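You operate a simulated robot arm through the tools that you are given. There is no shell and no other tool. Be economical: measure what you need, move in short steps, check, and stop when the job is done.

The job below is to be done with a simulated two-armed robot. You get a single attempt, and the scene is never put back.

TASK
Take the grey bundle and put it on the clear patch behind the deep crate. Put the white carton marked "rivets" from the top of the brown bench on top of the brown shims carton and the white carton that says "springs" on the grey cover. Turn the size knob to 35. Put the ends carton on top of the yellow reel. Put the brass block on the top of the brown bench away on the top of the black table. Put the green canister on the top of the brown bench away on the top of the low platform. Turn the selector knob to OFF. Put the can labelled "leak dye" from the top of the black table on the purple cover and the can that says "rinse" on top of the black roll there. Put the copper block on the green gasket. Put the yellow padlock on the top of the side table. Lift the back red cover open. Any order will do. Set down upright: white carton, ends carton, green canister, can.

Only the result counts: the job must be done as asked and must still hold three seconds after the hand-in. Knocking over, shifting, dropping, spilling or breaking anything else fails it. Lids that push on must go on centred and level and be pressed home; caps that screw on are set level and turned clockwise until they are tight.

THE ROBOT
Two 7-joint arms with three-finger grippers on one trunk, on a base that drives. Base frame: it is fixed to the floor where the robot stands at the start and does not move with it; the origin is under the middle of the robot, x ahead of it, y to its left, z up; the surface under the hand at the start is at about z = 0.5. Lengths are in m, angles in rad, forces in N, time in s.
The left shoulder is at the start at [0.03, 0.124, 0.958], the right one opposite. With the tool pointing down near the work surface each hand reaches from about 0.1 to 0.72 m from the robot's upright axis, wherever it stands, measured 20 degrees to its own side. Places, roughly: back red cover [-2.3, 0.8, 0.9]; black roll (15x15x3 cm) [-3.8, 3.6, 0.8]; blue carry can, green carry can, grey carry can [-4, 4, 1]; brass block (7x4x3 cm) [-0.9, 2.9, 0.8]; clear patch behind the deep crate [1.3, -0.9, 0.5]; copper block (7x4x3 cm) [-4.1, 4, 0.8]; ends carton [-0.75, 3, 0.75]; green canister [-1.75, 3, 0.75]; green gasket (8x8x2 cm) [-3.7, 4.4, 0.8]; grey bundle (20x4x4 cm) [0.5, 0, 0.5]; grey cover [0, 2.75, 0.75]; purple cover [-4, 4.5, 0.75]; selector knob [-3, 2.2, 1.2]; shims carton [-0.5, 2.75, 0.75]; size knob [-0.2, 3.2, 0.8]; top of the black table [-3.7, 3.8, 0.8]; top of the low platform [1.1, -0.4, 0.5]; top of the side table [-6.3, 4.1, 0.6]; white carton [-0.25, 2.75, 0.75]; yellow padlock (5x3x9 cm) [-4.1, 4.4, 0.8]; yellow reel (10x10x6 cm) [-1, 2.8, 0.8]. Payload 2.2 kg a hand.
Tool frame (each hand has its own): the origin (TCP) lies between the finger pads and is the grasp point; the fingertips stand 0.028 m ahead of it; z points along the fingers, y is the line along which they close. The gripper opens to 0.102 m. The gripper's body begins 0.071 m behind the TCP.
Orientation is told as [roll, pitch, yaw] about the base's x, y, z axes, in that order, counted from this pose: with the fingers straight down and closing along the base's y, the tool's x points along the base's -x, its y along +y and its z along -z.

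THE INTERFACE
- The arms move only by the tool nudge_tool. It takes "left_steps", "right_steps" or both (then of equal length, played together; a hand with none holds still); each is a list of rows, each a list of 7 numbers: the finger opening in m, from 0 to 0.102, then the shift along the base's x, y, z in units of 150 mm (1.0 is 150 mm), then the turn, a rotation vector about the base's x, y, z in units of 60 degrees (1.0 is 60 degrees). In form: [[claw, x, y, z, rx, ry, rz], ...]. A call has 1 to 20 rows; each row is the pose to reach, as a shift and turn from the pose commanded when the call began. A call with a number of a shift or a turn outside -1 to 1 is refused whole. Rows are played at 5 a second. More than 0.05 m and 0.15 rad between two rows, or a gripper value outside its range, and nothing of the call is played. Where a pose cannot be reached the arm comes as near as it can. A force on the tool above 40 N (or 10 N above the force at the start of the call, whichever is more), or a blocked arm, ends the call early, and 0.2 s more pass. Each finger halts on what it meets, pressing with about 32 N; the grip force reading is that of the motor and also rises with nothing between the fingers. The clock runs only during rows and for 0.2 s after the last one: add rows that repeat a pose to give the fingers time. The reply holds the time, the measured pose of the TCP, the force on the tool along the base axes, the opening and the grip force, in the units named above and with some noise, with the torque about the TCP (base axes, N m) and any sound that the robot's microphone picked up.
- Cameras (640 x 400 px; columns grow to the right, rows downward): "scene" is now at [0.0295, 0.0224, 1.6563]; the picture's right is [0.34, -0.94, -0.00], its down [-0.84, -0.30, -0.45] and it looks along [0.42, 0.15, -0.89] (base axes); focal length 280 px, centre (320, 200). "left" rides on the left gripper at [0.072, 0.038, -0.086] in its tool frame; the picture's right is [-0.47, 0.89, 0.00], its down [-0.60, -0.32, -0.73] and it looks along [-0.65, -0.34, 0.68] (tool axes); focal length 256 px, centre (320, 200). "right" rides on the right gripper at [0.069, 0.044, -0.086] in its tool frame; the picture's right is [-0.53, 0.85, 0.00], its down [-0.58, -0.36, -0.73] and it looks along [-0.62, -0.39, 0.68] (tool axes); focal length 256 px, centre (320, 200). There is no depth. A picture from a camera that has moved, and an enlarged one, comes with that camera's place and axes in the base frame and with its lens.
- grab_frame(camera): a new picture of that camera. It takes no simulated time.
- raise_lower(by): slides the trunk up (or, below 0, down) by that many m; the arms and the scene camera ride with it, the base frame stays. It gives what a move gives, with no picture.
- base_move(legs): drives the robot by 1 to 6 legs, each [ahead, left, turn to the left] in m, m and rad, along the robot's own axes; the way and the turn of a leg run together, so that a leg with both is an arc; at most 1.5 m and 3.142 rad a leg. The arms and the cameras ride along, it lands a little off, and it stops where it bumps. It gives what a move gives.
- aim_head(pan, tilt): turns the head with the scene camera to pan (to the left, within 2.496 rad either way) and tilt (down, from -0.506 to 1.204), counted from straight ahead of the robot. It gives what a move gives.
- zoom(camera, box): a new picture of the part [left, top, right, bottom] of that camera's present view, enlarged. It takes no simulated time.
- close_job(): hands the job in; it is judged then, once.

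Go step by step. Nothing tells you exact positions but the pictures and the camera data: compare them with the known pose of the tool, close in by small moves and look again before you grip or let go. The budget is 556 turns and 352 pictures, counting those below and the enlarged ones. Unless the task says otherwise, let go and move clear before handing in.

The tools are called after ">>>" as name(argument=value, ...) on one line, values as JSON. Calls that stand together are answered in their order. nudge_tool: Moves the arms, as the interface text tells. Its arguments: {"type":"object","properties":{"left_steps":{"type":"array","items":{"type":"array","items":{"type":"number"}}},"right_steps":{"type":"array","items":{"type":"array","items":{"type":"number"}}}},"required":[]} The other tools are called the same way: raise_lower (by) slides the trunk up or down; base_move (legs) drives the base; aim_head (pan, tilt) turns the head that bears the scene camera; grab_frame (camera) takes a picture; zoom (camera, box) takes an enlarged picture of a part of a camera's view; close_job () hands the job in.

At the start:

```text
t: 0.0
left_ee_pos: [0.639, 0.225, 0.7962]
left_tcp_rot: [-0.001, -0.001, 0.0]
left_contact_force: [0.8, 0.1, 0.3]
left_wrist_torque: [0.03, 0.0, 0.01]
left_gripper_width: 0.1021
left_grip_force: 0.1
right_ee_pos: [0.3941, -0.1397, 0.778]
right_tcp_rot: [-0.001, 0.0, 0.002]
right_contact_force: [0.8, 0.2, -0.1]
right_wrist_torque: [-0.01, -0.01, -0.04]
right_gripper_width: 0.1019
right_grip_force: 0.0
trunk travel left (down, up): [-0.2, 0.34]
robot x, y, heading: [-0.0, 0.0012, -0.004]
head pan, tilt: [0.347, 1.105]
```

scene: 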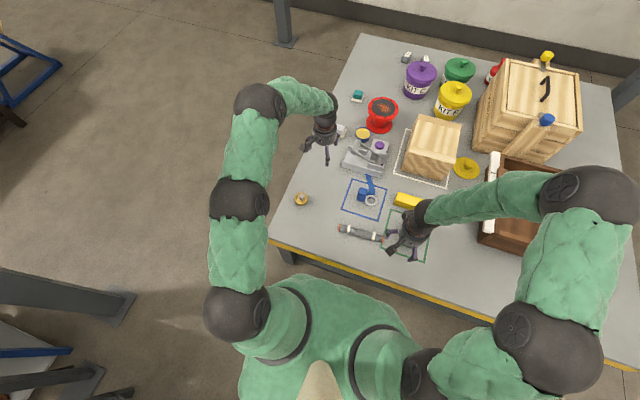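
right: 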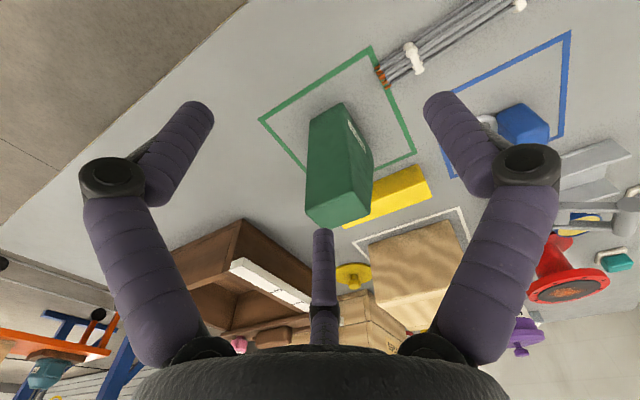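
left: 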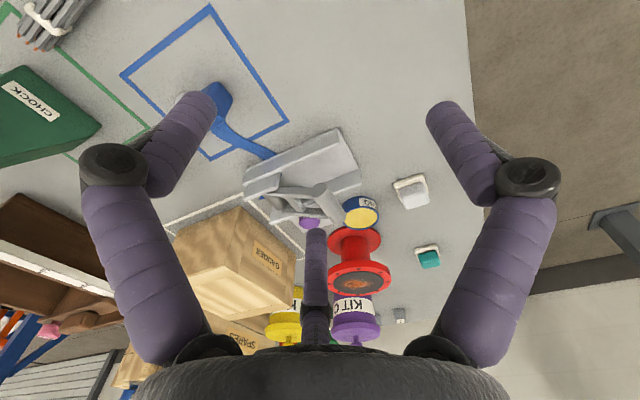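

The grey bundle lies on the near edge of the first table, and the deep crate seems to be the brown open box on the right. I'll look at the table with the head first.

>>> aim_head(pan=-0.5, tilt=0.75)

>>> grab_frame(camera="scene")

>>> zoom(camera="right", box=[240, 0, 640, 250])

```text
t: 1.2
left_ee_pos: [0.6384, 0.2254, 0.7969]
left_tcp_rot: [0.0, 0.0, 0.0]
left_contact_force: [-0.3, 0.9, -0.3]
left_wrist_torque: [-0.02, 0.03, 0.01]
left_gripper_width: 0.1019
left_grip_force: 0.1
right_ee_pos: [0.3939, -0.1388, 0.7799]
right_tcp_rot: [0.0, 0.001, 0.001]
right_contact_force: [0.8, -0.3, 0.9]
right_wrist_torque: [0.0, 0.01, 0.0]
right_gripper_width: 0.1019
right_grip_force: 0.1
trunk travel left (down, up): [-0.2, 0.34]
robot x, y, heading: [-0.0011, -0.0009, -0.003]
head pan, tilt: [-0.499, 0.75]
```

```text
348 pictures are left
camera scene: at [0.0433, -0.0386, 1.6824], right [-0.48, -0.88, 0.0], down [-0.6, 0.33, -0.73], along [0.64, -0.35, -0.68], focal length 280 px, centre (320, 200)
```

scene: 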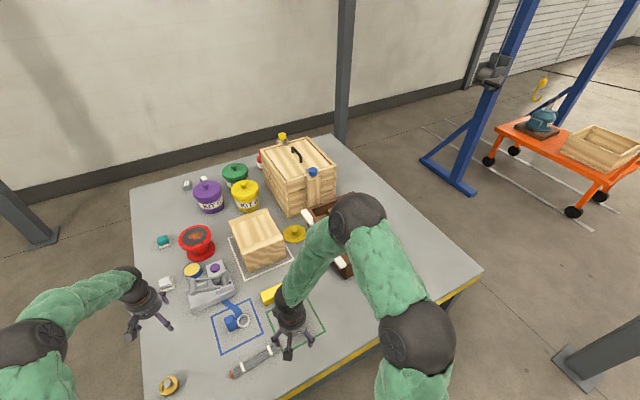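

```text
1.60 times, centred on (440, 125) of right
camera zoom: at [0.3234, -0.098, 0.8644], right [0.53, 0.85, 0.0], down [0.58, -0.36, 0.73], along [0.62, -0.39, -0.68], focal length 410 px, centre (128, 320)
```

zoom: 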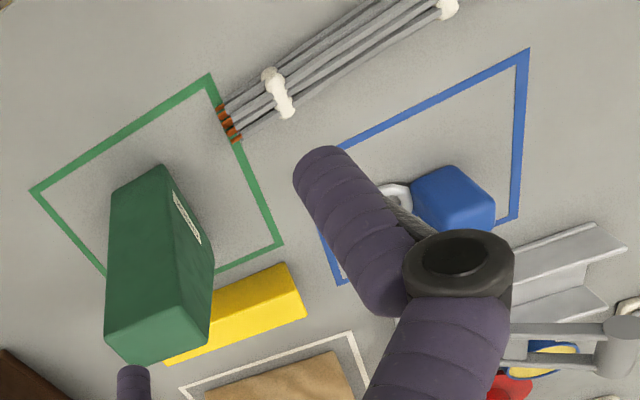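

>>> zoom(camera="scene", box=[220, 120, 480, 300])

>>> zoom(camera="scene", box=[120, 220, 340, 400])

```text
2.22 times, centred on (350, 210) of scene
camera zoom: at [0.0433, -0.0386, 1.6824], right [-0.48, -0.88, 0.0], down [-0.6, 0.33, -0.73], along [0.64, -0.35, -0.68], focal length 623 px, centre (253, 178)
```

zoom: 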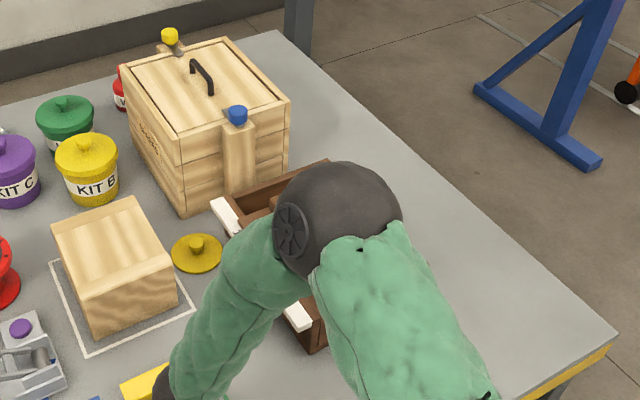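

```text
2.22 times, centred on (230, 310) of scene
camera zoom: at [0.0433, -0.0386, 1.6824], right [-0.48, -0.88, 0.0], down [-0.6, 0.33, -0.73], along [0.64, -0.35, -0.68], focal length 623 px, centre (520, -44)
```

zoom: 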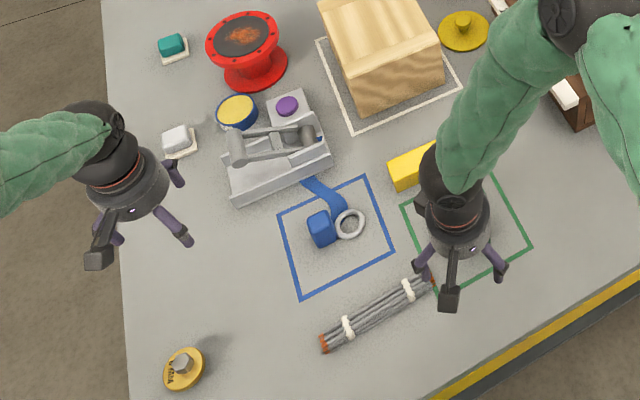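

The bundle's centre works out at about [0.472, 0.0], lying along y. I'll bring the right hand over it, turned by 90°.

>>> nudge_tool(right_steps=[[0.102, 0.065, 0.116, 0, 0, 0, 0.125], [0.102, 0.13, 0.232, 0, 0, 0, 0.25], [0.102, 0.195, 0.348, 0, 0, 0, 0.375], [0.102, 0.26, 0.464, 0, 0, 0, 0.5], [0.102, 0.325, 0.58, 0, 0, 0, 0.625], [0.102, 0.39, 0.696, 0, 0, 0, 0.75], [0.102, 0.455, 0.812, 0, 0, 0, 0.875], [0.102, 0.52, 0.927, 0, 0, 0, 1.0]])

>>> nudge_tool(right_steps=[[0.102, 0, 0, -0.2, 0, 0, 0.125], [0.102, 0, 0, -0.4, 0, 0, 0.25], [0.102, 0, 0, -0.6, 0, 0, 0.375], [0.102, 0, 0, -0.8, 0, 0, 0.5], [0.102, 0, 0, -0.8, 0, 0, 0.5]])

>>> grab_frame(camera="right")

>>> aim_head(pan=0.0, tilt=1.1)

>>> grab_frame(camera="scene")

```text
t: 3.0
left_ee_pos: [0.6387, 0.2245, 0.7955]
left_tcp_rot: [0.0, 0.0, 0.001]
left_contact_force: [-0.5, -0.4, 1.0]
left_wrist_torque: [-0.05, 0.03, 0.01]
left_gripper_width: 0.102
left_grip_force: 0.0
right_ee_pos: [0.4742, -0.0006, 0.779]
right_tcp_rot: [0.002, 0.0, 1.051]
right_contact_force: [0.5, -0.2, -1.1]
right_wrist_torque: [-0.02, 0.03, -0.01]
right_gripper_width: 0.1021
right_grip_force: 0.0
trunk travel left (down, up): [-0.2, 0.34]
robot x, y, heading: [0.0011, -0.0008, -0.003]
head pan, tilt: [-0.499, 0.75]
```

```text
t: 4.2
left_ee_pos: [0.6381, 0.225, 0.7954]
left_tcp_rot: [-0.001, 0.002, 0.001]
left_contact_force: [0.7, 0.1, -0.7]
left_wrist_torque: [-0.02, 0.02, 0.01]
left_gripper_width: 0.102
left_grip_force: 0.1
right_ee_pos: [0.4717, -0.0004, 0.6601]
right_tcp_rot: [0.0, 0.001, 1.573]
right_contact_force: [-0.9, 0.2, -0.5]
right_wrist_torque: [-0.01, -0.01, 0.0]
right_gripper_width: 0.102
right_grip_force: 0.0
trunk travel left (down, up): [-0.2, 0.34]
robot x, y, heading: [0.0001, -0.0011, 0.002]
head pan, tilt: [-0.499, 0.75]
```

```text
344 pictures are left
camera right: at [0.4279, -0.0706, 0.7463], right [-0.85, 0.53, 0.0], down [0.36, 0.58, 0.73], along [0.39, 0.62, -0.68], focal length 256 px, centre (320, 200)
```

right: 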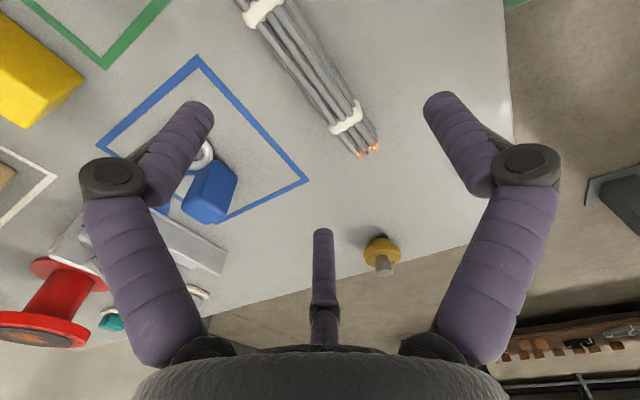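

```text
t: 5.1
left_ee_pos: [0.6392, 0.2239, 0.7952]
left_tcp_rot: [0.0, -0.001, 0.0]
left_contact_force: [-0.4, 0.2, -0.7]
left_wrist_torque: [0.0, -0.02, -0.02]
left_gripper_width: 0.1018
left_grip_force: 0.0
right_ee_pos: [0.4744, -0.0007, 0.6617]
right_tcp_rot: [0.001, 0.001, 1.572]
right_contact_force: [0.8, -0.7, 0.1]
right_wrist_torque: [0.0, 0.04, -0.01]
right_gripper_width: 0.1018
right_grip_force: 0.1
trunk travel left (down, up): [-0.2, 0.34]
robot x, y, heading: [0.0014, -0.002, 0.002]
head pan, tilt: [0.0, 1.1]
```

```text
343 pictures are left
camera scene: at [0.0337, 0.001, 1.6567], right [0.0, -1.0, 0.0], down [-0.89, 0.0, -0.45], along [0.45, 0.0, -0.89], focal length 280 px, centre (320, 200)
```

scene: 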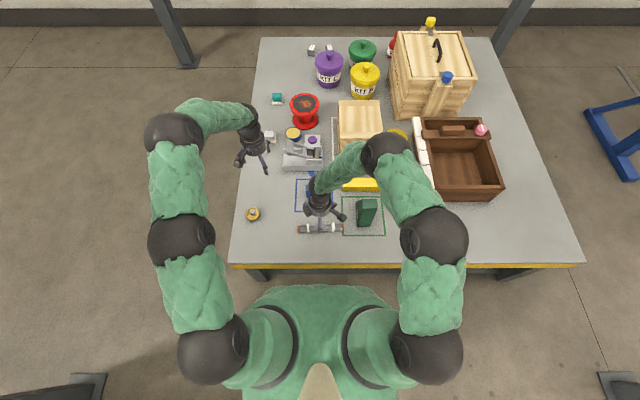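

Bundle is roughly between the fingers. I'll descend closer and look again.

>>> nudge_tool(right_steps=[[0.102, 0, 0, -0.2, 0, 0, 0], [0.102, 0, 0, -0.4, 0, 0, 0], [0.102, 0, 0, -0.5, 0, 0, 0], [0.102, 0, 0, -0.5, 0, 0, 0]])

>>> grab_frame(camera="right")

```text
t: 6.1
left_ee_pos: [0.6383, 0.2249, 0.7979]
left_tcp_rot: [0.0, -0.002, 0.0]
left_contact_force: [-0.8, 1.3, 0.8]
left_wrist_torque: [0.01, 0.0, 0.0]
left_gripper_width: 0.1018
left_grip_force: 0.0
right_ee_pos: [0.4706, -0.0007, 0.5836]
right_tcp_rot: [0.002, 0.0, 1.57]
right_contact_force: [0.2, -0.5, -0.2]
right_wrist_torque: [0.04, 0.04, -0.01]
right_gripper_width: 0.1021
right_grip_force: 0.1
trunk travel left (down, up): [-0.2, 0.34]
robot x, y, heading: [-0.0023, 0.0026, 0.006]
head pan, tilt: [0.0, 1.1]
```

```text
342 pictures are left
camera right: at [0.4273, -0.0707, 0.6694], right [-0.85, 0.53, 0.0], down [0.36, 0.58, 0.73], along [0.39, 0.62, -0.68], focal length 256 px, centre (320, 200)
```

right: 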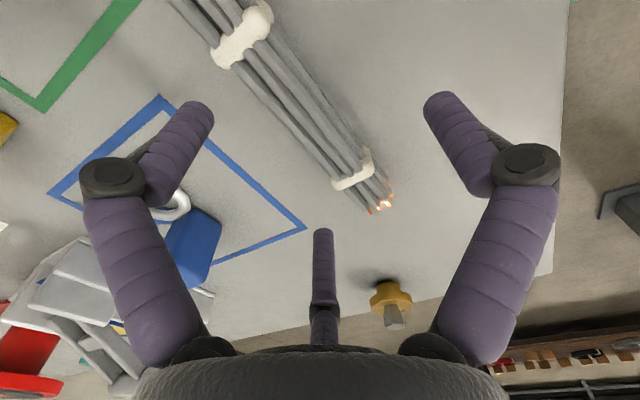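

>>> nudge_tool(right_steps=[[0.102, 0.01, 0, -0.2, 0, 0, 0], [0.102, 0.01, 0, -0.34, 0, 0, 0], [0.102, 0.01, 0, -0.34, 0, 0, 0], [0.06, 0.01, 0, -0.34, 0, 0, 0], [0.02, 0.01, 0, -0.34, 0, 0, 0], [0.0, 0.01, 0, -0.34, 0, 0, 0], [0.0, 0.01, 0, -0.34, 0, 0, 0], [0.0, 0.01, 0, -0.34, 0, 0, 0]])

>>> grab_frame(camera="right")

```text
t: 6.7
left_ee_pos: [0.6395, 0.2242, 0.7958]
left_tcp_rot: [0.0, 0.0, -0.001]
left_contact_force: [-0.2, -0.8, -0.5]
left_wrist_torque: [-0.01, 0.03, -0.01]
left_gripper_width: 0.102
left_grip_force: 0.0
right_ee_pos: [0.4851, -0.0038, 0.5419]
right_tcp_rot: [-0.017, 0.003, 1.565]
right_contact_force: [1.7, -5.5, 10.2]
right_wrist_torque: [-0.58, -0.19, 0.02]
right_gripper_width: 0.1032
right_grip_force: 0.0
trunk travel left (down, up): [-0.2, 0.34]
robot x, y, heading: [0.0045, 0.0009, 0.004]
head pan, tilt: [0.0, 1.1]
stopped in row 3 (right hand): the force on the tool passed its limit at 46 N (the readings are from after the stop); the commanded pose is now the measured one
```

```text
341 pictures are left
camera right: at [0.4381, -0.0733, 0.6274], right [-0.84, 0.54, -0.02], down [0.36, 0.58, 0.73], along [0.41, 0.61, -0.68], focal length 256 px, centre (320, 200)
```

right: 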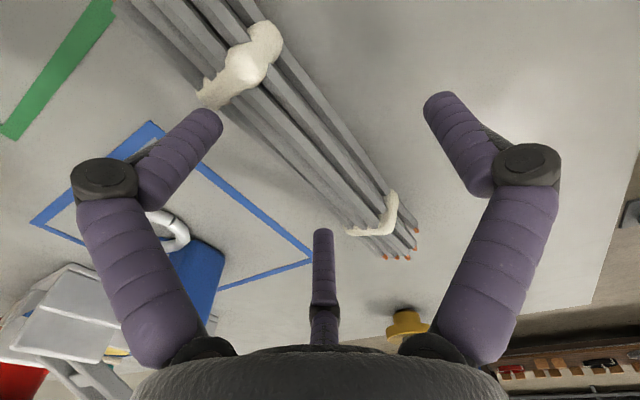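

>>> nudge_tool(right_steps=[[0.08, -0.03, 0, 0, 0, 0, 0], [0.05, -0.05, 0, 0, 0, 0, 0], [0.02, -0.05, 0, 0, 0, 0, 0], [0.0, -0.05, 0, 0, 0, 0, 0], [0.0, -0.05, 0, 0, 0, 0, 0], [0.0, -0.05, 0, 0, 0, 0, 0]])

>>> grab_frame(camera="right")

```text
t: 7.3
left_ee_pos: [0.6397, 0.2217, 0.7972]
left_tcp_rot: [0.002, -0.001, -0.001]
left_contact_force: [0.2, 0.5, 0.5]
left_wrist_torque: [0.02, 0.01, 0.01]
left_gripper_width: 0.102
left_grip_force: 0.1
right_ee_pos: [0.4936, -0.008, 0.5511]
right_tcp_rot: [-0.043, 0.006, 1.557]
right_contact_force: [12.5, -12.1, 40.1]
right_wrist_torque: [-1.65, -0.84, 0.56]
right_gripper_width: 0.0721
right_grip_force: 16.5
trunk travel left (down, up): [-0.2, 0.34]
robot x, y, heading: [0.0037, 0.0016, 0.002]
head pan, tilt: [0.0, 1.1]
stopped in row 2 (right hand): the force on the tool passed its limit at 49 N (the readings are from after the stop); the commanded pose is now the measured one
```

```text
340 pictures are left
camera right: at [0.4446, -0.0766, 0.6356], right [-0.84, 0.55, -0.04], down [0.34, 0.58, 0.74], along [0.43, 0.61, -0.67], focal length 256 px, centre (320, 200)
```

right: 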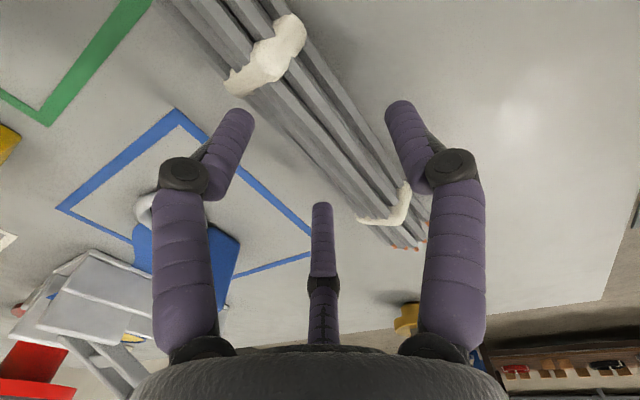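

The gripper evidently has three jaws at 120° (tool 90°, 210°, 330°), and one of the paired jaws landed on the bundle. I'll lift, straighten up, and shift so the thumb and the two others straddle the bundle.

>>> nudge_tool(right_steps=[[0.102, 0, 0, 0.2, 0, 0, 0], [0.102, 0, 0.05, 0.4, 0.041, -0.006, 0.012], [0.102, 0, 0.05, 0.4, 0.041, -0.006, 0.012]])

>>> grab_frame(camera="right")

>>> zoom(camera="scene", box=[240, 140, 400, 260])

```text
t: 8.1
left_ee_pos: [0.6388, 0.2234, 0.7964]
left_tcp_rot: [0.001, 0.0, -0.003]
left_contact_force: [-0.3, -0.4, 0.8]
left_wrist_torque: [-0.03, -0.01, -0.02]
left_gripper_width: 0.102
left_grip_force: 0.1
right_ee_pos: [0.4815, 0.0021, 0.6026]
right_tcp_rot: [-0.026, -0.036, 1.575]
right_contact_force: [-1.0, 0.4, 1.1]
right_wrist_torque: [0.0, 0.01, -0.01]
right_gripper_width: 0.102
right_grip_force: 0.0
trunk travel left (down, up): [-0.2, 0.34]
robot x, y, heading: [0.0024, 0.0013, -0.003]
head pan, tilt: [0.0, 1.1]
```

```text
339 pictures are left
camera right: at [0.4348, -0.0709, 0.6849], right [-0.85, 0.53, 0.0], down [0.34, 0.55, 0.76], along [0.41, 0.64, -0.65], focal length 256 px, centre (320, 200)
```

right: 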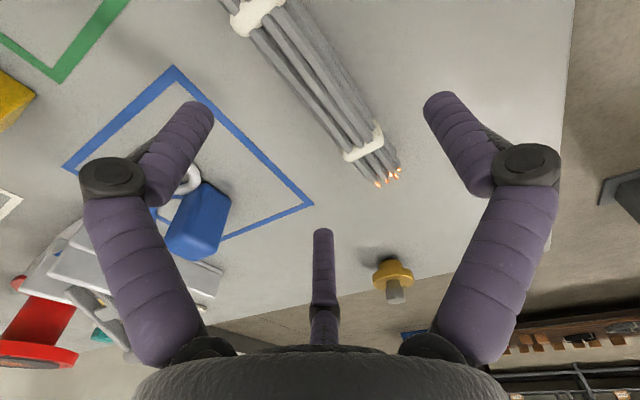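

```text
3.33 times, centred on (320, 200) of scene
camera zoom: at [0.0338, 0.0007, 1.6566], right [0.0, -1.0, 0.0], down [-0.89, 0.0, -0.45], along [0.45, 0.0, -0.89], focal length 935 px, centre (320, 200)
```

zoom: 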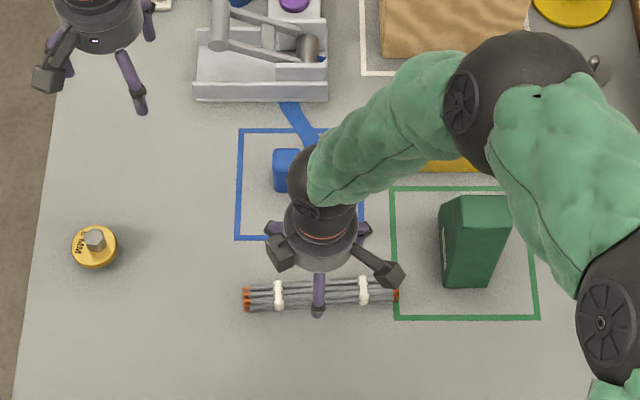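

>>> nudge_tool(right_steps=[[0.102, 0.03, -0.01, -0.1, -0.034, 0.025, 0], [0.102, 0.03, -0.01, -0.25, -0.034, 0.025, 0], [0.102, 0.03, -0.01, -0.38, -0.034, 0.025, 0], [0.102, 0.03, -0.01, -0.42, -0.034, 0.025, 0], [0.102, 0.03, -0.01, -0.42, -0.034, 0.025, 0]])

>>> grab_frame(camera="right")

```text
t: 9.3
left_ee_pos: [0.6391, 0.2227, 0.7965]
left_tcp_rot: [-0.001, 0.0, -0.002]
left_contact_force: [0.6, -0.1, 0.0]
left_wrist_torque: [0.02, -0.01, 0.0]
left_gripper_width: 0.102
left_grip_force: 0.0
right_ee_pos: [0.4856, -0.0003, 0.5405]
right_tcp_rot: [-0.003, 0.0, 1.571]
right_contact_force: [-0.4, 0.5, -0.5]
right_wrist_torque: [0.01, 0.0, -0.04]
right_gripper_width: 0.1022
right_grip_force: 0.1
trunk travel left (down, up): [-0.2, 0.34]
robot x, y, heading: [0.0003, -0.0011, -0.002]
head pan, tilt: [0.0, 1.1]
```

```text
337 pictures are left
camera right: at [0.4418, -0.0695, 0.6263], right [-0.85, 0.53, 0.0], down [0.36, 0.58, 0.73], along [0.39, 0.62, -0.68], focal length 256 px, centre (320, 200)
```

right: 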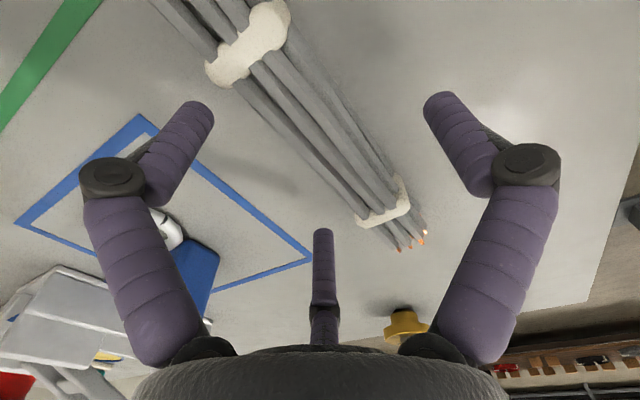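

>>> nudge_tool(right_steps=[[0.102, 0, 0, -0.02, 0, 0, 0], [0.07, 0, 0, -0.02, 0, 0, 0], [0.04, 0, 0, -0.02, 0, 0, 0], [0.01, 0, 0, -0.02, 0, 0, 0], [0.0, 0, 0, -0.02, 0, 0, 0], [0.0, 0, 0, -0.02, 0, 0, 0], [0.0, 0, 0, -0.02, 0, 0, 0]])

>>> grab_frame(camera="right")

```text
t: 10.9
left_ee_pos: [0.6386, 0.224, 0.7956]
left_tcp_rot: [0.0, -0.001, -0.001]
left_contact_force: [0.9, -0.4, 0.0]
left_wrist_torque: [0.01, -0.03, 0.01]
left_gripper_width: 0.1021
left_grip_force: 0.0
right_ee_pos: [0.4862, 0.0003, 0.5377]
right_tcp_rot: [-0.001, -0.001, 1.571]
right_contact_force: [0.3, -3.1, 7.4]
right_wrist_torque: [-0.12, 0.17, 0.71]
right_gripper_width: 0.0494
right_grip_force: 32.1
trunk travel left (down, up): [-0.2, 0.34]
robot x, y, heading: [-0.0021, -0.0047, -0.0]
head pan, tilt: [0.0, 1.1]
```

```text
336 pictures are left
camera right: at [0.4414, -0.07, 0.6237], right [-0.85, 0.53, 0.0], down [0.36, 0.58, 0.73], along [0.39, 0.62, -0.68], focal length 256 px, centre (320, 200)
```

right: 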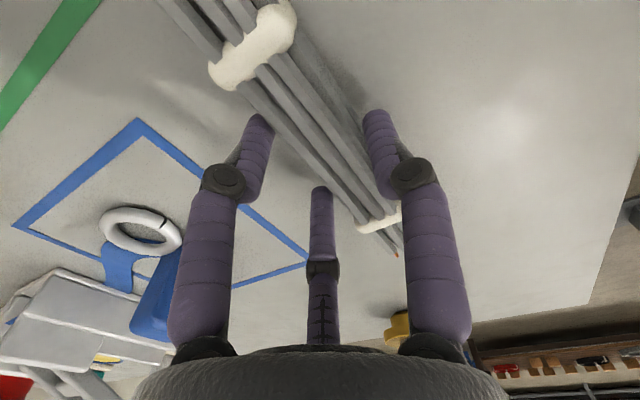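

Bundle is gripped. I'll lift it and look to the right for the driving route.

>>> nudge_tool(right_steps=[[0.0, 0, 0, 0.2, 0, 0, 0], [0.0, 0, 0, 0.5, 0, 0, 0], [0.0, 0, 0, 0.8, 0, 0, 0], [0.0, -0.2, -0.2, 1.0, 0, 0, 0], [0.0, -0.4, -0.4, 1.0, 0, 0, 0], [0.0, -0.5, -0.6, 1.0, 0, 0, 0]])

>>> aim_head(pan=-1.3, tilt=0.6)

>>> grab_frame(camera="scene")

>>> aim_head(pan=1.9, tilt=0.45)

>>> grab_frame(camera="scene")

```text
refused: row 4 steps farther than a row can; nothing moved
```

```text
t: 12.3
left_ee_pos: [0.638, 0.2232, 0.7972]
left_tcp_rot: [0.0, -0.001, -0.002]
left_contact_force: [0.3, -0.6, 0.2]
left_wrist_torque: [0.03, 0.0, 0.02]
left_gripper_width: 0.1019
left_grip_force: 0.0
right_ee_pos: [0.4862, 0.0004, 0.5379]
right_tcp_rot: [-0.002, 0.0, 1.572]
right_contact_force: [0.4, -3.5, 8.5]
right_wrist_torque: [-0.1, 0.22, 0.76]
right_gripper_width: 0.0496
right_grip_force: 31.5
trunk travel left (down, up): [-0.2, 0.34]
robot x, y, heading: [-0.0001, -0.001, -0.001]
head pan, tilt: [-1.3, 0.6]
```

```text
335 pictures are left
camera scene: at [-0.0063, -0.0846, 1.6953], right [-0.96, -0.27, 0.0], down [-0.15, 0.54, -0.82], along [0.22, -0.8, -0.57], focal length 280 px, centre (320, 200)
```

scene: 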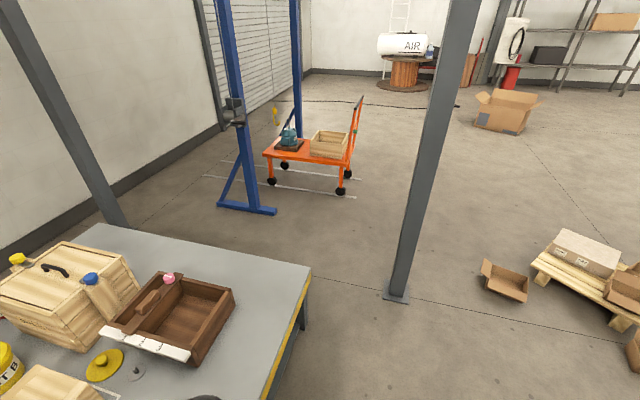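

```text
t: 15.1
left_ee_pos: [0.6376, 0.2233, 0.7972]
left_tcp_rot: [0.0, -0.001, -0.003]
left_contact_force: [0.7, 0.3, 0.3]
left_wrist_torque: [0.0, -0.01, -0.02]
left_gripper_width: 0.1021
left_grip_force: 0.1
right_ee_pos: [0.485, 0.0004, 0.5381]
right_tcp_rot: [-0.001, 0.001, 1.573]
right_contact_force: [-0.5, -1.7, 7.8]
right_wrist_torque: [-0.11, 0.17, 0.79]
right_gripper_width: 0.0492
right_grip_force: 31.9
trunk travel left (down, up): [-0.2, 0.34]
robot x, y, heading: [-0.0002, 0.0004, 0.003]
head pan, tilt: [1.901, 0.45]
```

```text
334 pictures are left
camera scene: at [-0.0595, 0.0877, 1.7088], right [0.95, 0.32, 0.0], down [0.14, -0.41, -0.9], along [-0.29, 0.85, -0.44], focal length 280 px, centre (320, 200)
```

scene: 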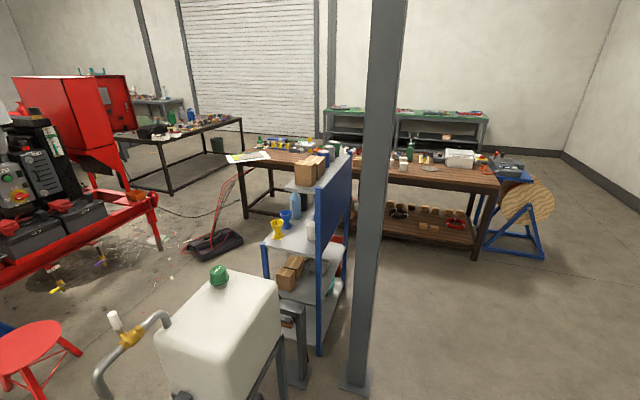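

>>> nudge_tool(right_steps=[[0.0, 0, 0, 0.2, 0, 0, 0], [0.0, 0, 0, 0.5, 0, 0, 0], [0.0, 0, 0, 0.8, 0, 0, 0], [0.0, -0.1, -0.1, 1.0, 0, 0, 0], [0.0, -0.25, -0.3, 1.0, 0, 0, 0], [0.0, -0.4, -0.5, 1.0, 0, 0, 0]])

>>> aim_head(pan=-1.9, tilt=1.15)

>>> grab_frame(camera="scene")

>>> grab_frame(camera="right")

```text
t: 16.5
left_ee_pos: [0.6393, 0.223, 0.797]
left_tcp_rot: [-0.002, -0.001, -0.003]
left_contact_force: [-0.3, -0.3, 0.8]
left_wrist_torque: [0.05, 0.0, 0.01]
left_gripper_width: 0.1018
left_grip_force: 0.0
right_ee_pos: [0.426, -0.0743, 0.6863]
right_tcp_rot: [-0.001, 0.0, 1.572]
right_contact_force: [-0.9, 0.3, -1.0]
right_wrist_torque: [0.04, -0.02, 0.01]
right_gripper_width: 0.0486
right_grip_force: 31.9
trunk travel left (down, up): [-0.2, 0.34]
robot x, y, heading: [-0.0016, -0.0002, 0.001]
head pan, tilt: [1.901, 0.45]
```

```text
t: 19.6
left_ee_pos: [0.6393, 0.2232, 0.7965]
left_tcp_rot: [0.001, 0.002, -0.002]
left_contact_force: [-0.2, 0.3, -0.1]
left_wrist_torque: [-0.02, 0.03, -0.01]
left_gripper_width: 0.102
left_grip_force: 0.0
right_ee_pos: [0.4261, -0.0735, 0.6865]
right_tcp_rot: [-0.001, 0.001, 1.573]
right_contact_force: [-0.1, 0.4, -1.6]
right_wrist_torque: [-0.01, -0.04, 0.0]
right_gripper_width: 0.0486
right_grip_force: 31.9
trunk travel left (down, up): [-0.2, 0.34]
robot x, y, heading: [0.0007, -0.0022, 0.001]
head pan, tilt: [-1.901, 1.15]
```

```text
333 pictures are left
camera scene: at [-0.0486, -0.0556, 1.6536], right [-0.95, 0.32, 0.0], down [0.3, 0.86, -0.41], along [-0.13, -0.39, -0.91], focal length 280 px, centre (320, 200)
```

scene: 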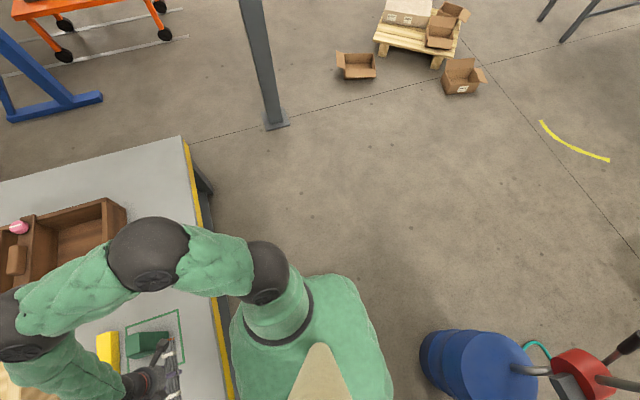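

```text
332 pictures are left
camera right: at [0.3821, -0.1433, 0.7729], right [-0.85, 0.53, 0.0], down [0.36, 0.58, 0.73], along [0.39, 0.62, -0.68], focal length 256 px, centre (320, 200)
```

right: 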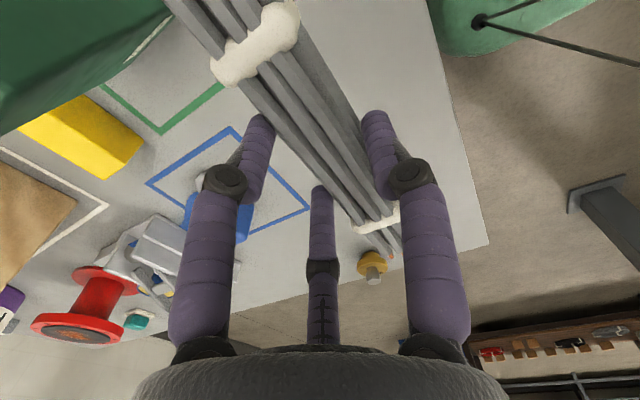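

Route to the right side is blocked by a post, so I'll raise the trunk, tuck the arms and drive around it with my back to it.

>>> raise_lower(by=0.25)

>>> nudge_tool(left_steps=[[0.102, -0.25, 0, 0, 0, 0, 0], [0.102, -0.5, 0, 0, 0, 0, 0], [0.102, -0.75, 0, 0, 0, 0, 0], [0.102, -1.0, 0, 0, 0, 0, 0], [0.102, -1.0, 0, 0, 0, 0, 0]], right_steps=[[0.0, -0.15, 0, 0, 0, 0, 0], [0.0, -0.25, 0, 0, 0, 0, 0], [0.0, -0.3, 0, 0, 0, 0, 0], [0.0, -0.4, 0, 0, 0, 0, 0], [0.0, -0.4, 0, 0, 0, 0, 0]])

>>> aim_head(pan=-2.4, tilt=0.7)

>>> grab_frame(camera="scene")

>>> aim_head(pan=2.4, tilt=0.7)

>>> grab_frame(camera="scene")

```text
t: 22.2
left_ee_pos: [0.6389, 0.2241, 1.0463]
left_tcp_rot: [0.0, 0.002, -0.001]
left_contact_force: [0.0, 0.0, 0.6]
left_wrist_torque: [0.02, 0.01, 0.01]
left_gripper_width: 0.102
left_grip_force: 0.0
right_ee_pos: [0.4267, -0.0735, 0.9373]
right_tcp_rot: [0.002, 0.0, 1.571]
right_contact_force: [-0.5, -0.2, -2.4]
right_wrist_torque: [0.0, 0.01, -0.02]
right_gripper_width: 0.0484
right_grip_force: 31.5
trunk travel left (down, up): [-0.45, 0.09]
robot x, y, heading: [0.0001, 0.0051, -0.007]
head pan, tilt: [-1.901, 1.15]
```

```text
t: 23.4
left_ee_pos: [0.4899, 0.2248, 1.0457]
left_tcp_rot: [0.002, 0.0, 0.0]
left_contact_force: [-0.8, 0.2, 0.0]
left_wrist_torque: [0.02, 0.05, 0.0]
left_gripper_width: 0.1019
left_grip_force: 0.1
right_ee_pos: [0.3676, -0.0736, 0.9366]
right_tcp_rot: [0.0, 0.0, 1.573]
right_contact_force: [1.2, 0.7, -1.7]
right_wrist_torque: [0.01, 0.03, 0.04]
right_gripper_width: 0.0485
right_grip_force: 31.7
trunk travel left (down, up): [-0.45, 0.09]
robot x, y, heading: [-0.0001, 0.004, -0.002]
head pan, tilt: [-1.901, 1.15]
```

```text
t: 24.3
left_ee_pos: [0.4895, 0.2237, 1.0461]
left_tcp_rot: [-0.002, 0.0, -0.002]
left_contact_force: [0.2, 0.1, 0.4]
left_wrist_torque: [-0.03, -0.01, -0.01]
left_gripper_width: 0.1021
left_grip_force: 0.1
right_ee_pos: [0.3668, -0.0738, 0.9368]
right_tcp_rot: [-0.003, 0.001, 1.573]
right_contact_force: [-0.2, 1.0, -1.5]
right_wrist_torque: [0.03, -0.02, -0.02]
right_gripper_width: 0.0484
right_grip_force: 32.2
trunk travel left (down, up): [-0.45, 0.09]
robot x, y, heading: [0.0019, -0.0024, -0.003]
head pan, tilt: [-2.4, 0.7]
```

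```text
331 pictures are left
camera scene: at [-0.0914, -0.0567, 1.9366], right [-0.68, 0.74, 0.0], down [0.48, 0.44, -0.76], along [-0.56, -0.52, -0.64], focal length 280 px, centre (320, 200)
```

scene: 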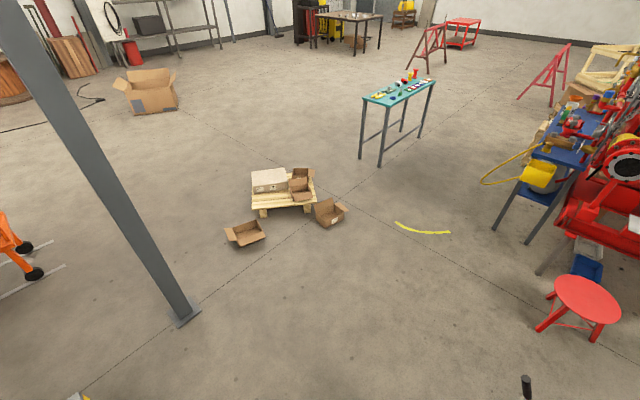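

```text
t: 28.1
left_ee_pos: [0.4895, 0.2244, 1.0452]
left_tcp_rot: [-0.001, -0.001, -0.002]
left_contact_force: [0.1, -0.1, -0.2]
left_wrist_torque: [0.04, -0.01, -0.02]
left_gripper_width: 0.1019
left_grip_force: 0.0
right_ee_pos: [0.3665, -0.0738, 0.9363]
right_tcp_rot: [-0.002, 0.0, 1.573]
right_contact_force: [0.3, 0.7, -1.7]
right_wrist_torque: [0.01, -0.01, 0.01]
right_gripper_width: 0.0483
right_grip_force: 32.2
trunk travel left (down, up): [-0.45, 0.09]
robot x, y, heading: [0.0014, -0.0013, -0.001]
head pan, tilt: [2.4, 0.7]
```

```text
330 pictures are left
camera scene: at [-0.0918, 0.0582, 1.9367], right [0.68, 0.74, 0.0], down [0.47, -0.44, -0.77], along [-0.56, 0.52, -0.64], focal length 280 px, centre (320, 200)
```

scene: 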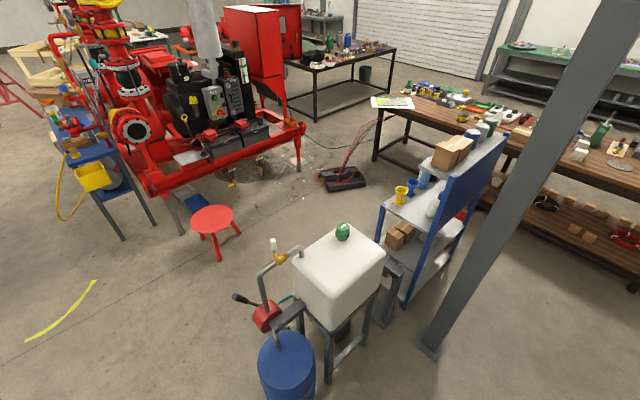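

>>> base_move(legs=[[0, -0.6, 0], [-0.6, 0, 0], [0, 0, -3.14]])

>>> aim_head(pan=1.2, tilt=0.75)

>>> grab_frame(camera="scene")

```text
t: 41.8
left_ee_pos: [-1.0779, -0.8553, 1.0459]
left_tcp_rot: [0.0, 0.0, -3.103]
left_contact_force: [-0.7, -0.3, 0.3]
left_wrist_torque: [0.03, 0.0, 0.01]
left_gripper_width: 0.102
left_grip_force: 0.1
right_ee_pos: [-0.9681, -0.5524, 0.9378]
right_tcp_rot: [-0.001, -0.001, -1.53]
right_contact_force: [0.2, 0.1, -1.2]
right_wrist_torque: [0.03, 0.0, 0.02]
right_gripper_width: 0.0487
right_grip_force: 31.7
trunk travel left (down, up): [-0.45, 0.09]
robot x, y, heading: [-0.598, -0.6132, -3.106]
head pan, tilt: [2.4, 0.7]
```

```text
t: 43.2
left_ee_pos: [-1.078, -0.8547, 1.0459]
left_tcp_rot: [0.001, 0.001, -3.104]
left_contact_force: [0.1, -0.1, 0.1]
left_wrist_torque: [0.01, 0.02, -0.01]
left_gripper_width: 0.1021
left_grip_force: 0.1
right_ee_pos: [-0.9667, -0.5535, 0.9368]
right_tcp_rot: [-0.001, 0.0, -1.53]
right_contact_force: [-0.2, -0.5, -1.9]
right_wrist_torque: [-0.02, 0.0, 0.0]
right_gripper_width: 0.0485
right_grip_force: 31.7
trunk travel left (down, up): [-0.45, 0.09]
robot x, y, heading: [-0.5982, -0.6125, -3.103]
head pan, tilt: [1.201, 0.75]
```

```text
329 pictures are left
camera scene: at [-0.5955, -0.6882, 1.9324], right [-0.95, 0.33, 0.0], down [0.22, 0.64, -0.73], along [-0.24, -0.69, -0.68], focal length 280 px, centre (320, 200)
```

scene: 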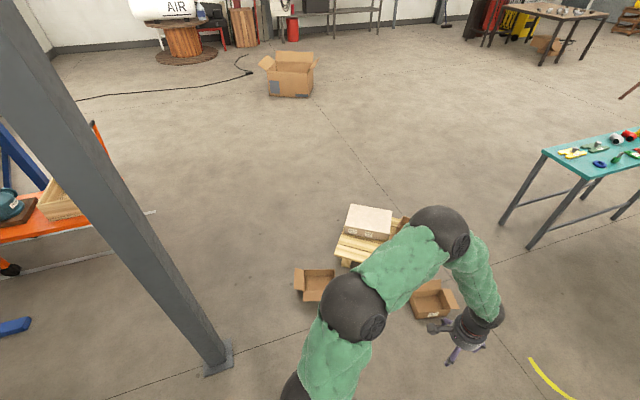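

Gaps either side of the post are tight (~0.5 m), so I'll take the wide detour around the pallet.

>>> base_move(legs=[[1.5, 0, 0], [0.12, 0, 0], [0, 0, 1.532]])

>>> aim_head(pan=0, tilt=0.6)

>>> grab_frame(camera="scene")

```text
t: 55.2
left_ee_pos: [-2.0037, -1.1491, 1.0457]
left_tcp_rot: [0.0, 0.001, -1.603]
left_contact_force: [-0.2, 0.2, 0.1]
left_wrist_torque: [0.0, 0.02, 0.01]
left_gripper_width: 0.102
left_grip_force: 0.1
right_ee_pos: [-2.2975, -1.0178, 0.9378]
right_tcp_rot: [-0.002, 0.001, -0.031]
right_contact_force: [-0.1, 0.9, -1.5]
right_wrist_torque: [0.0, -0.01, -0.03]
right_gripper_width: 0.0486
right_grip_force: 31.3
trunk travel left (down, up): [-0.45, 0.09]
robot x, y, heading: [-2.2148, -0.6517, -1.603]
head pan, tilt: [1.201, 0.75]
```

```text
t: 56.6
left_ee_pos: [-2.0045, -1.1479, 1.0453]
left_tcp_rot: [0.001, 0.0, -1.604]
left_contact_force: [0.3, -0.2, 0.6]
left_wrist_torque: [0.0, 0.04, 0.01]
left_gripper_width: 0.1022
left_grip_force: 0.0
right_ee_pos: [-2.2965, -1.0161, 0.9374]
right_tcp_rot: [-0.001, 0.001, -0.031]
right_contact_force: [-0.8, 0.0, -2.0]
right_wrist_torque: [-0.01, 0.03, 0.0]
right_gripper_width: 0.0485
right_grip_force: 32.1
trunk travel left (down, up): [-0.45, 0.09]
robot x, y, heading: [-2.2152, -0.654, -1.607]
head pan, tilt: [0.0, 0.6]
```

```text
328 pictures are left
camera scene: at [-2.2141, -0.7101, 1.9452], right [-1.0, 0.03, 0.0], down [0.02, 0.56, -0.82], along [-0.03, -0.82, -0.57], focal length 280 px, centre (320, 200)
```

scene: 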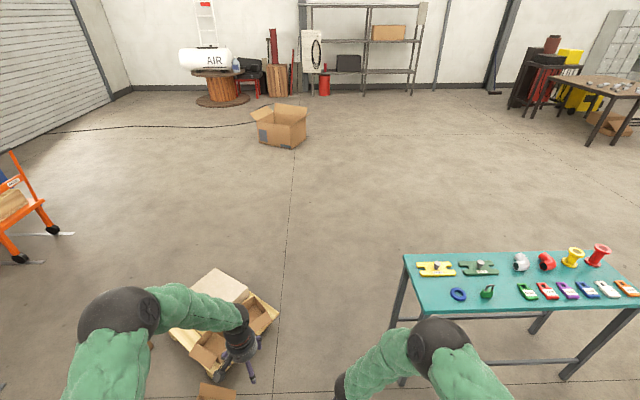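

>>> base_move(legs=[[0, -0.11, 0.036], [1.5, 0, 0], [0.9, 0, 0], [0, 1.5, 0], [0, 0.3, 0]])

>>> aim_head(pan=1.3, tilt=0.5)

>>> grab_frame(camera="scene")

```text
t: 77.8
left_ee_pos: [-0.3129, -3.5585, 1.0467]
left_tcp_rot: [0.0, 0.0, -1.58]
left_contact_force: [0.4, -0.4, 0.1]
left_wrist_torque: [-0.01, 0.02, 0.02]
left_gripper_width: 0.1019
left_grip_force: 0.0
right_ee_pos: [-0.6103, -3.4346, 0.9377]
right_tcp_rot: [-0.001, 0.001, -0.007]
right_contact_force: [-0.5, 0.0, -1.2]
right_wrist_torque: [0.0, -0.03, 0.0]
right_gripper_width: 0.0484
right_grip_force: 31.8
trunk travel left (down, up): [-0.45, 0.09]
robot x, y, heading: [-0.5328, -3.0679, -1.575]
head pan, tilt: [0.0, 0.6]
```

```text
t: 79.2
left_ee_pos: [-0.3127, -3.5587, 1.0457]
left_tcp_rot: [-0.002, 0.001, -1.579]
left_contact_force: [0.3, 0.5, 0.5]
left_wrist_torque: [0.01, 0.01, -0.01]
left_gripper_width: 0.1022
left_grip_force: 0.1
right_ee_pos: [-0.6092, -3.4332, 0.9373]
right_tcp_rot: [-0.002, 0.001, -0.007]
right_contact_force: [0.2, 0.0, -0.5]
right_wrist_torque: [0.0, 0.01, -0.02]
right_gripper_width: 0.0486
right_grip_force: 31.5
trunk travel left (down, up): [-0.45, 0.09]
robot x, y, heading: [-0.5377, -3.0662, -1.574]
head pan, tilt: [1.3, 0.499]
```

```text
327 pictures are left
camera scene: at [-0.446, -3.0623, 1.9543], right [-0.28, -0.96, 0.0], down [-0.46, 0.13, -0.88], along [0.84, -0.24, -0.48], focal length 280 px, centre (320, 200)
```

scene: 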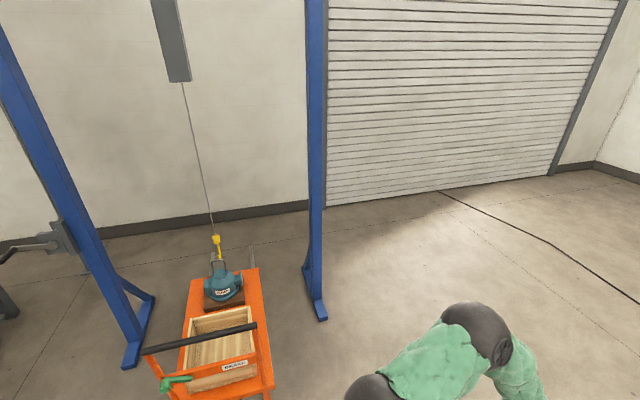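

>>> base_move(legs=[[0, 0, -3.14], [0.7, 0, 0], [0.16, 0.74, 0]])

```text
t: 92.8
left_ee_pos: [-1.1948, -1.7964, 1.0476]
left_tcp_rot: [0.002, -0.004, 1.517]
left_contact_force: [-0.1, -0.2, 1.4]
left_wrist_torque: [0.08, 0.08, 0.05]
left_gripper_width: 0.1021
left_grip_force: 0.0
right_ee_pos: [-0.9062, -1.9308, 0.9379]
right_tcp_rot: [-0.005, -0.002, 3.092]
right_contact_force: [1.6, -0.9, -2.1]
right_wrist_torque: [0.08, 0.07, -0.02]
right_gripper_width: 0.0483
right_grip_force: 31.5
trunk travel left (down, up): [-0.45, 0.09]
robot x, y, heading: [-0.9962, -2.2929, 1.516]
head pan, tilt: [1.3, 0.499]
stopped in leg 3: the robot was blocked; the commanded pose is now the measured one
```

I strafed the wrong way and bumped something near the pallet. Let me look.

>>> aim_head(pan=1.4, tilt=0.95)

>>> grab_frame(camera="scene")

>>> aim_head(pan=0.4, tilt=0.8)

>>> grab_frame(camera="scene")

```text
t: 93.7
left_ee_pos: [-1.2001, -1.7915, 1.0458]
left_tcp_rot: [0.001, 0.0, 1.517]
left_contact_force: [0.0, -0.1, 0.6]
left_wrist_torque: [0.0, -0.02, 0.0]
left_gripper_width: 0.1021
left_grip_force: 0.1
right_ee_pos: [-0.9082, -1.9277, 0.9371]
right_tcp_rot: [-0.004, 0.002, 3.09]
right_contact_force: [-0.6, 0.1, -1.2]
right_wrist_torque: [0.01, -0.03, 0.01]
right_gripper_width: 0.0483
right_grip_force: 32.3
trunk travel left (down, up): [-0.45, 0.09]
robot x, y, heading: [-1.0019, -2.2884, 1.513]
head pan, tilt: [1.4, 0.949]
```

```text
326 pictures are left
camera scene: at [-1.0725, -2.3037, 1.9169], right [0.22, 0.97, 0.0], down [0.79, -0.18, -0.58], along [-0.57, 0.13, -0.81], focal length 280 px, centre (320, 200)
```

scene: 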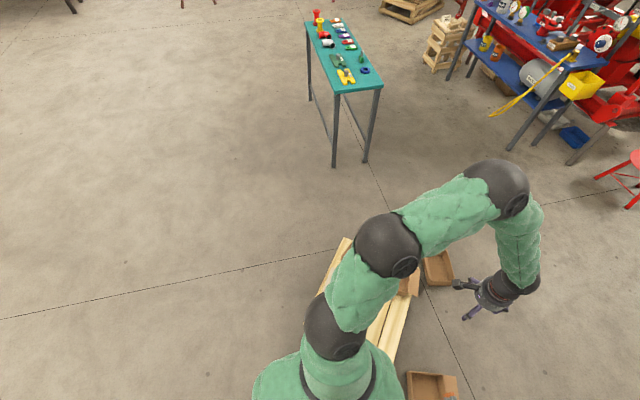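

```text
t: 95.0
left_ee_pos: [-1.1995, -1.7916, 1.0451]
left_tcp_rot: [0.002, -0.001, 1.518]
left_contact_force: [0.5, -0.3, 0.4]
left_wrist_torque: [0.01, -0.02, 0.0]
left_gripper_width: 0.102
left_grip_force: 0.0
right_ee_pos: [-0.9081, -1.9276, 0.9364]
right_tcp_rot: [-0.003, 0.001, 3.093]
right_contact_force: [-0.7, -0.5, -1.6]
right_wrist_torque: [0.03, 0.01, 0.04]
right_gripper_width: 0.0485
right_grip_force: 32.0
trunk travel left (down, up): [-0.45, 0.09]
robot x, y, heading: [-1.0034, -2.2914, 1.513]
head pan, tilt: [0.4, 0.799]
```

```text
325 pictures are left
camera scene: at [-1.0291, -2.2437, 1.9284], right [0.94, 0.34, 0.0], down [0.24, -0.67, -0.7], along [-0.24, 0.66, -0.72], focal length 280 px, centre (320, 200)
```

scene: 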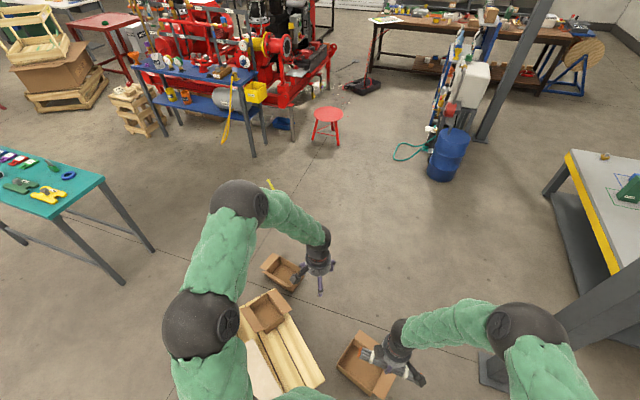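

Nothing appears displaced. I'll head the right way now.

>>> base_move(legs=[[-0.06, -0.5, 0.057], [0.16, -0.7, 0], [0.4, -0.42, 0]])

>>> aim_head(pan=-0.1, tilt=0.85)

>>> grab_frame(camera="scene")

```text
t: 104.3
left_ee_pos: [0.3708, -1.2956, 1.0461]
left_tcp_rot: [0.0, 0.0, 1.588]
left_contact_force: [0.0, -0.3, -0.2]
left_wrist_torque: [-0.04, 0.04, 0.0]
left_gripper_width: 0.102
left_grip_force: 0.0
right_ee_pos: [0.6711, -1.4115, 0.9371]
right_tcp_rot: [-0.003, 0.0, -3.121]
right_contact_force: [-0.3, 0.6, -2.2]
right_wrist_torque: [0.0, -0.02, 0.03]
right_gripper_width: 0.0483
right_grip_force: 32.4
trunk travel left (down, up): [-0.45, 0.09]
robot x, y, heading: [0.6064, -1.7824, 1.586]
head pan, tilt: [0.4, 0.799]
```

```text
t: 105.3
left_ee_pos: [0.3709, -1.2959, 1.0446]
left_tcp_rot: [0.0, -0.001, 1.591]
left_contact_force: [-0.1, 0.0, 0.3]
left_wrist_torque: [0.02, 0.01, 0.0]
left_gripper_width: 0.1022
left_grip_force: 0.2
right_ee_pos: [0.6706, -1.4113, 0.9382]
right_tcp_rot: [-0.002, 0.002, -3.122]
right_contact_force: [-0.2, -0.1, -0.9]
right_wrist_torque: [-0.03, 0.0, 0.03]
right_gripper_width: 0.0486
right_grip_force: 32.0
trunk travel left (down, up): [-0.45, 0.09]
robot x, y, heading: [0.6042, -1.7812, 1.588]
head pan, tilt: [-0.099, 0.85]
```

```text
324 pictures are left
camera scene: at [0.6119, -1.7314, 1.9244], right [1.0, -0.08, 0.0], down [-0.06, -0.75, -0.66], along [0.05, 0.66, -0.75], focal length 280 px, centre (320, 200)
```

scene: 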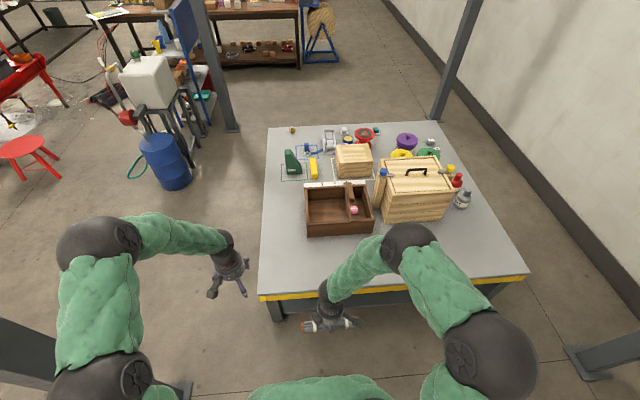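

>>> base_move(legs=[[0.0, -0.6, -0.015], [0.32, 0, 0]])

>>> raise_lower(by=-0.25)

>>> grab_frame(camera="scene")

```text
t: 110.4
left_ee_pos: [0.9753, -0.9675, 1.0445]
left_tcp_rot: [0.001, 0.002, 1.572]
left_contact_force: [0.0, -0.1, 0.0]
left_wrist_torque: [0.0, 0.01, -0.01]
left_gripper_width: 0.1021
left_grip_force: 0.0
right_ee_pos: [1.2732, -1.0893, 0.9381]
right_tcp_rot: [-0.002, -0.001, -3.138]
right_contact_force: [-0.5, 0.7, -1.2]
right_wrist_torque: [0.0, 0.0, 0.0]
right_gripper_width: 0.0483
right_grip_force: 32.8
trunk travel left (down, up): [-0.45, 0.09]
robot x, y, heading: [1.2032, -1.4543, 1.575]
head pan, tilt: [-0.099, 0.85]
```

```text
t: 113.0
left_ee_pos: [0.9739, -0.9676, 0.7951]
left_tcp_rot: [-0.001, 0.002, 1.573]
left_contact_force: [0.6, -0.9, -0.8]
left_wrist_torque: [0.0, -0.01, -0.04]
left_gripper_width: 0.1018
left_grip_force: 0.1
right_ee_pos: [1.2734, -1.089, 0.687]
right_tcp_rot: [-0.002, 0.0, -3.139]
right_contact_force: [0.1, -0.3, -2.7]
right_wrist_torque: [0.03, 0.01, 0.0]
right_gripper_width: 0.0486
right_grip_force: 32.4
trunk travel left (down, up): [-0.2, 0.34]
robot x, y, heading: [1.2031, -1.4556, 1.571]
head pan, tilt: [-0.099, 0.85]
```

```text
323 pictures are left
camera scene: at [1.2091, -1.4076, 1.6745], right [1.0, -0.1, 0.0], down [-0.07, -0.75, -0.66], along [0.07, 0.66, -0.75], focal length 280 px, centre (320, 200)
```

scene: 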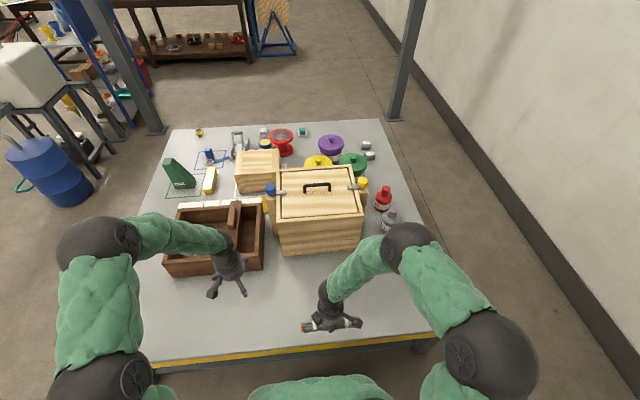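

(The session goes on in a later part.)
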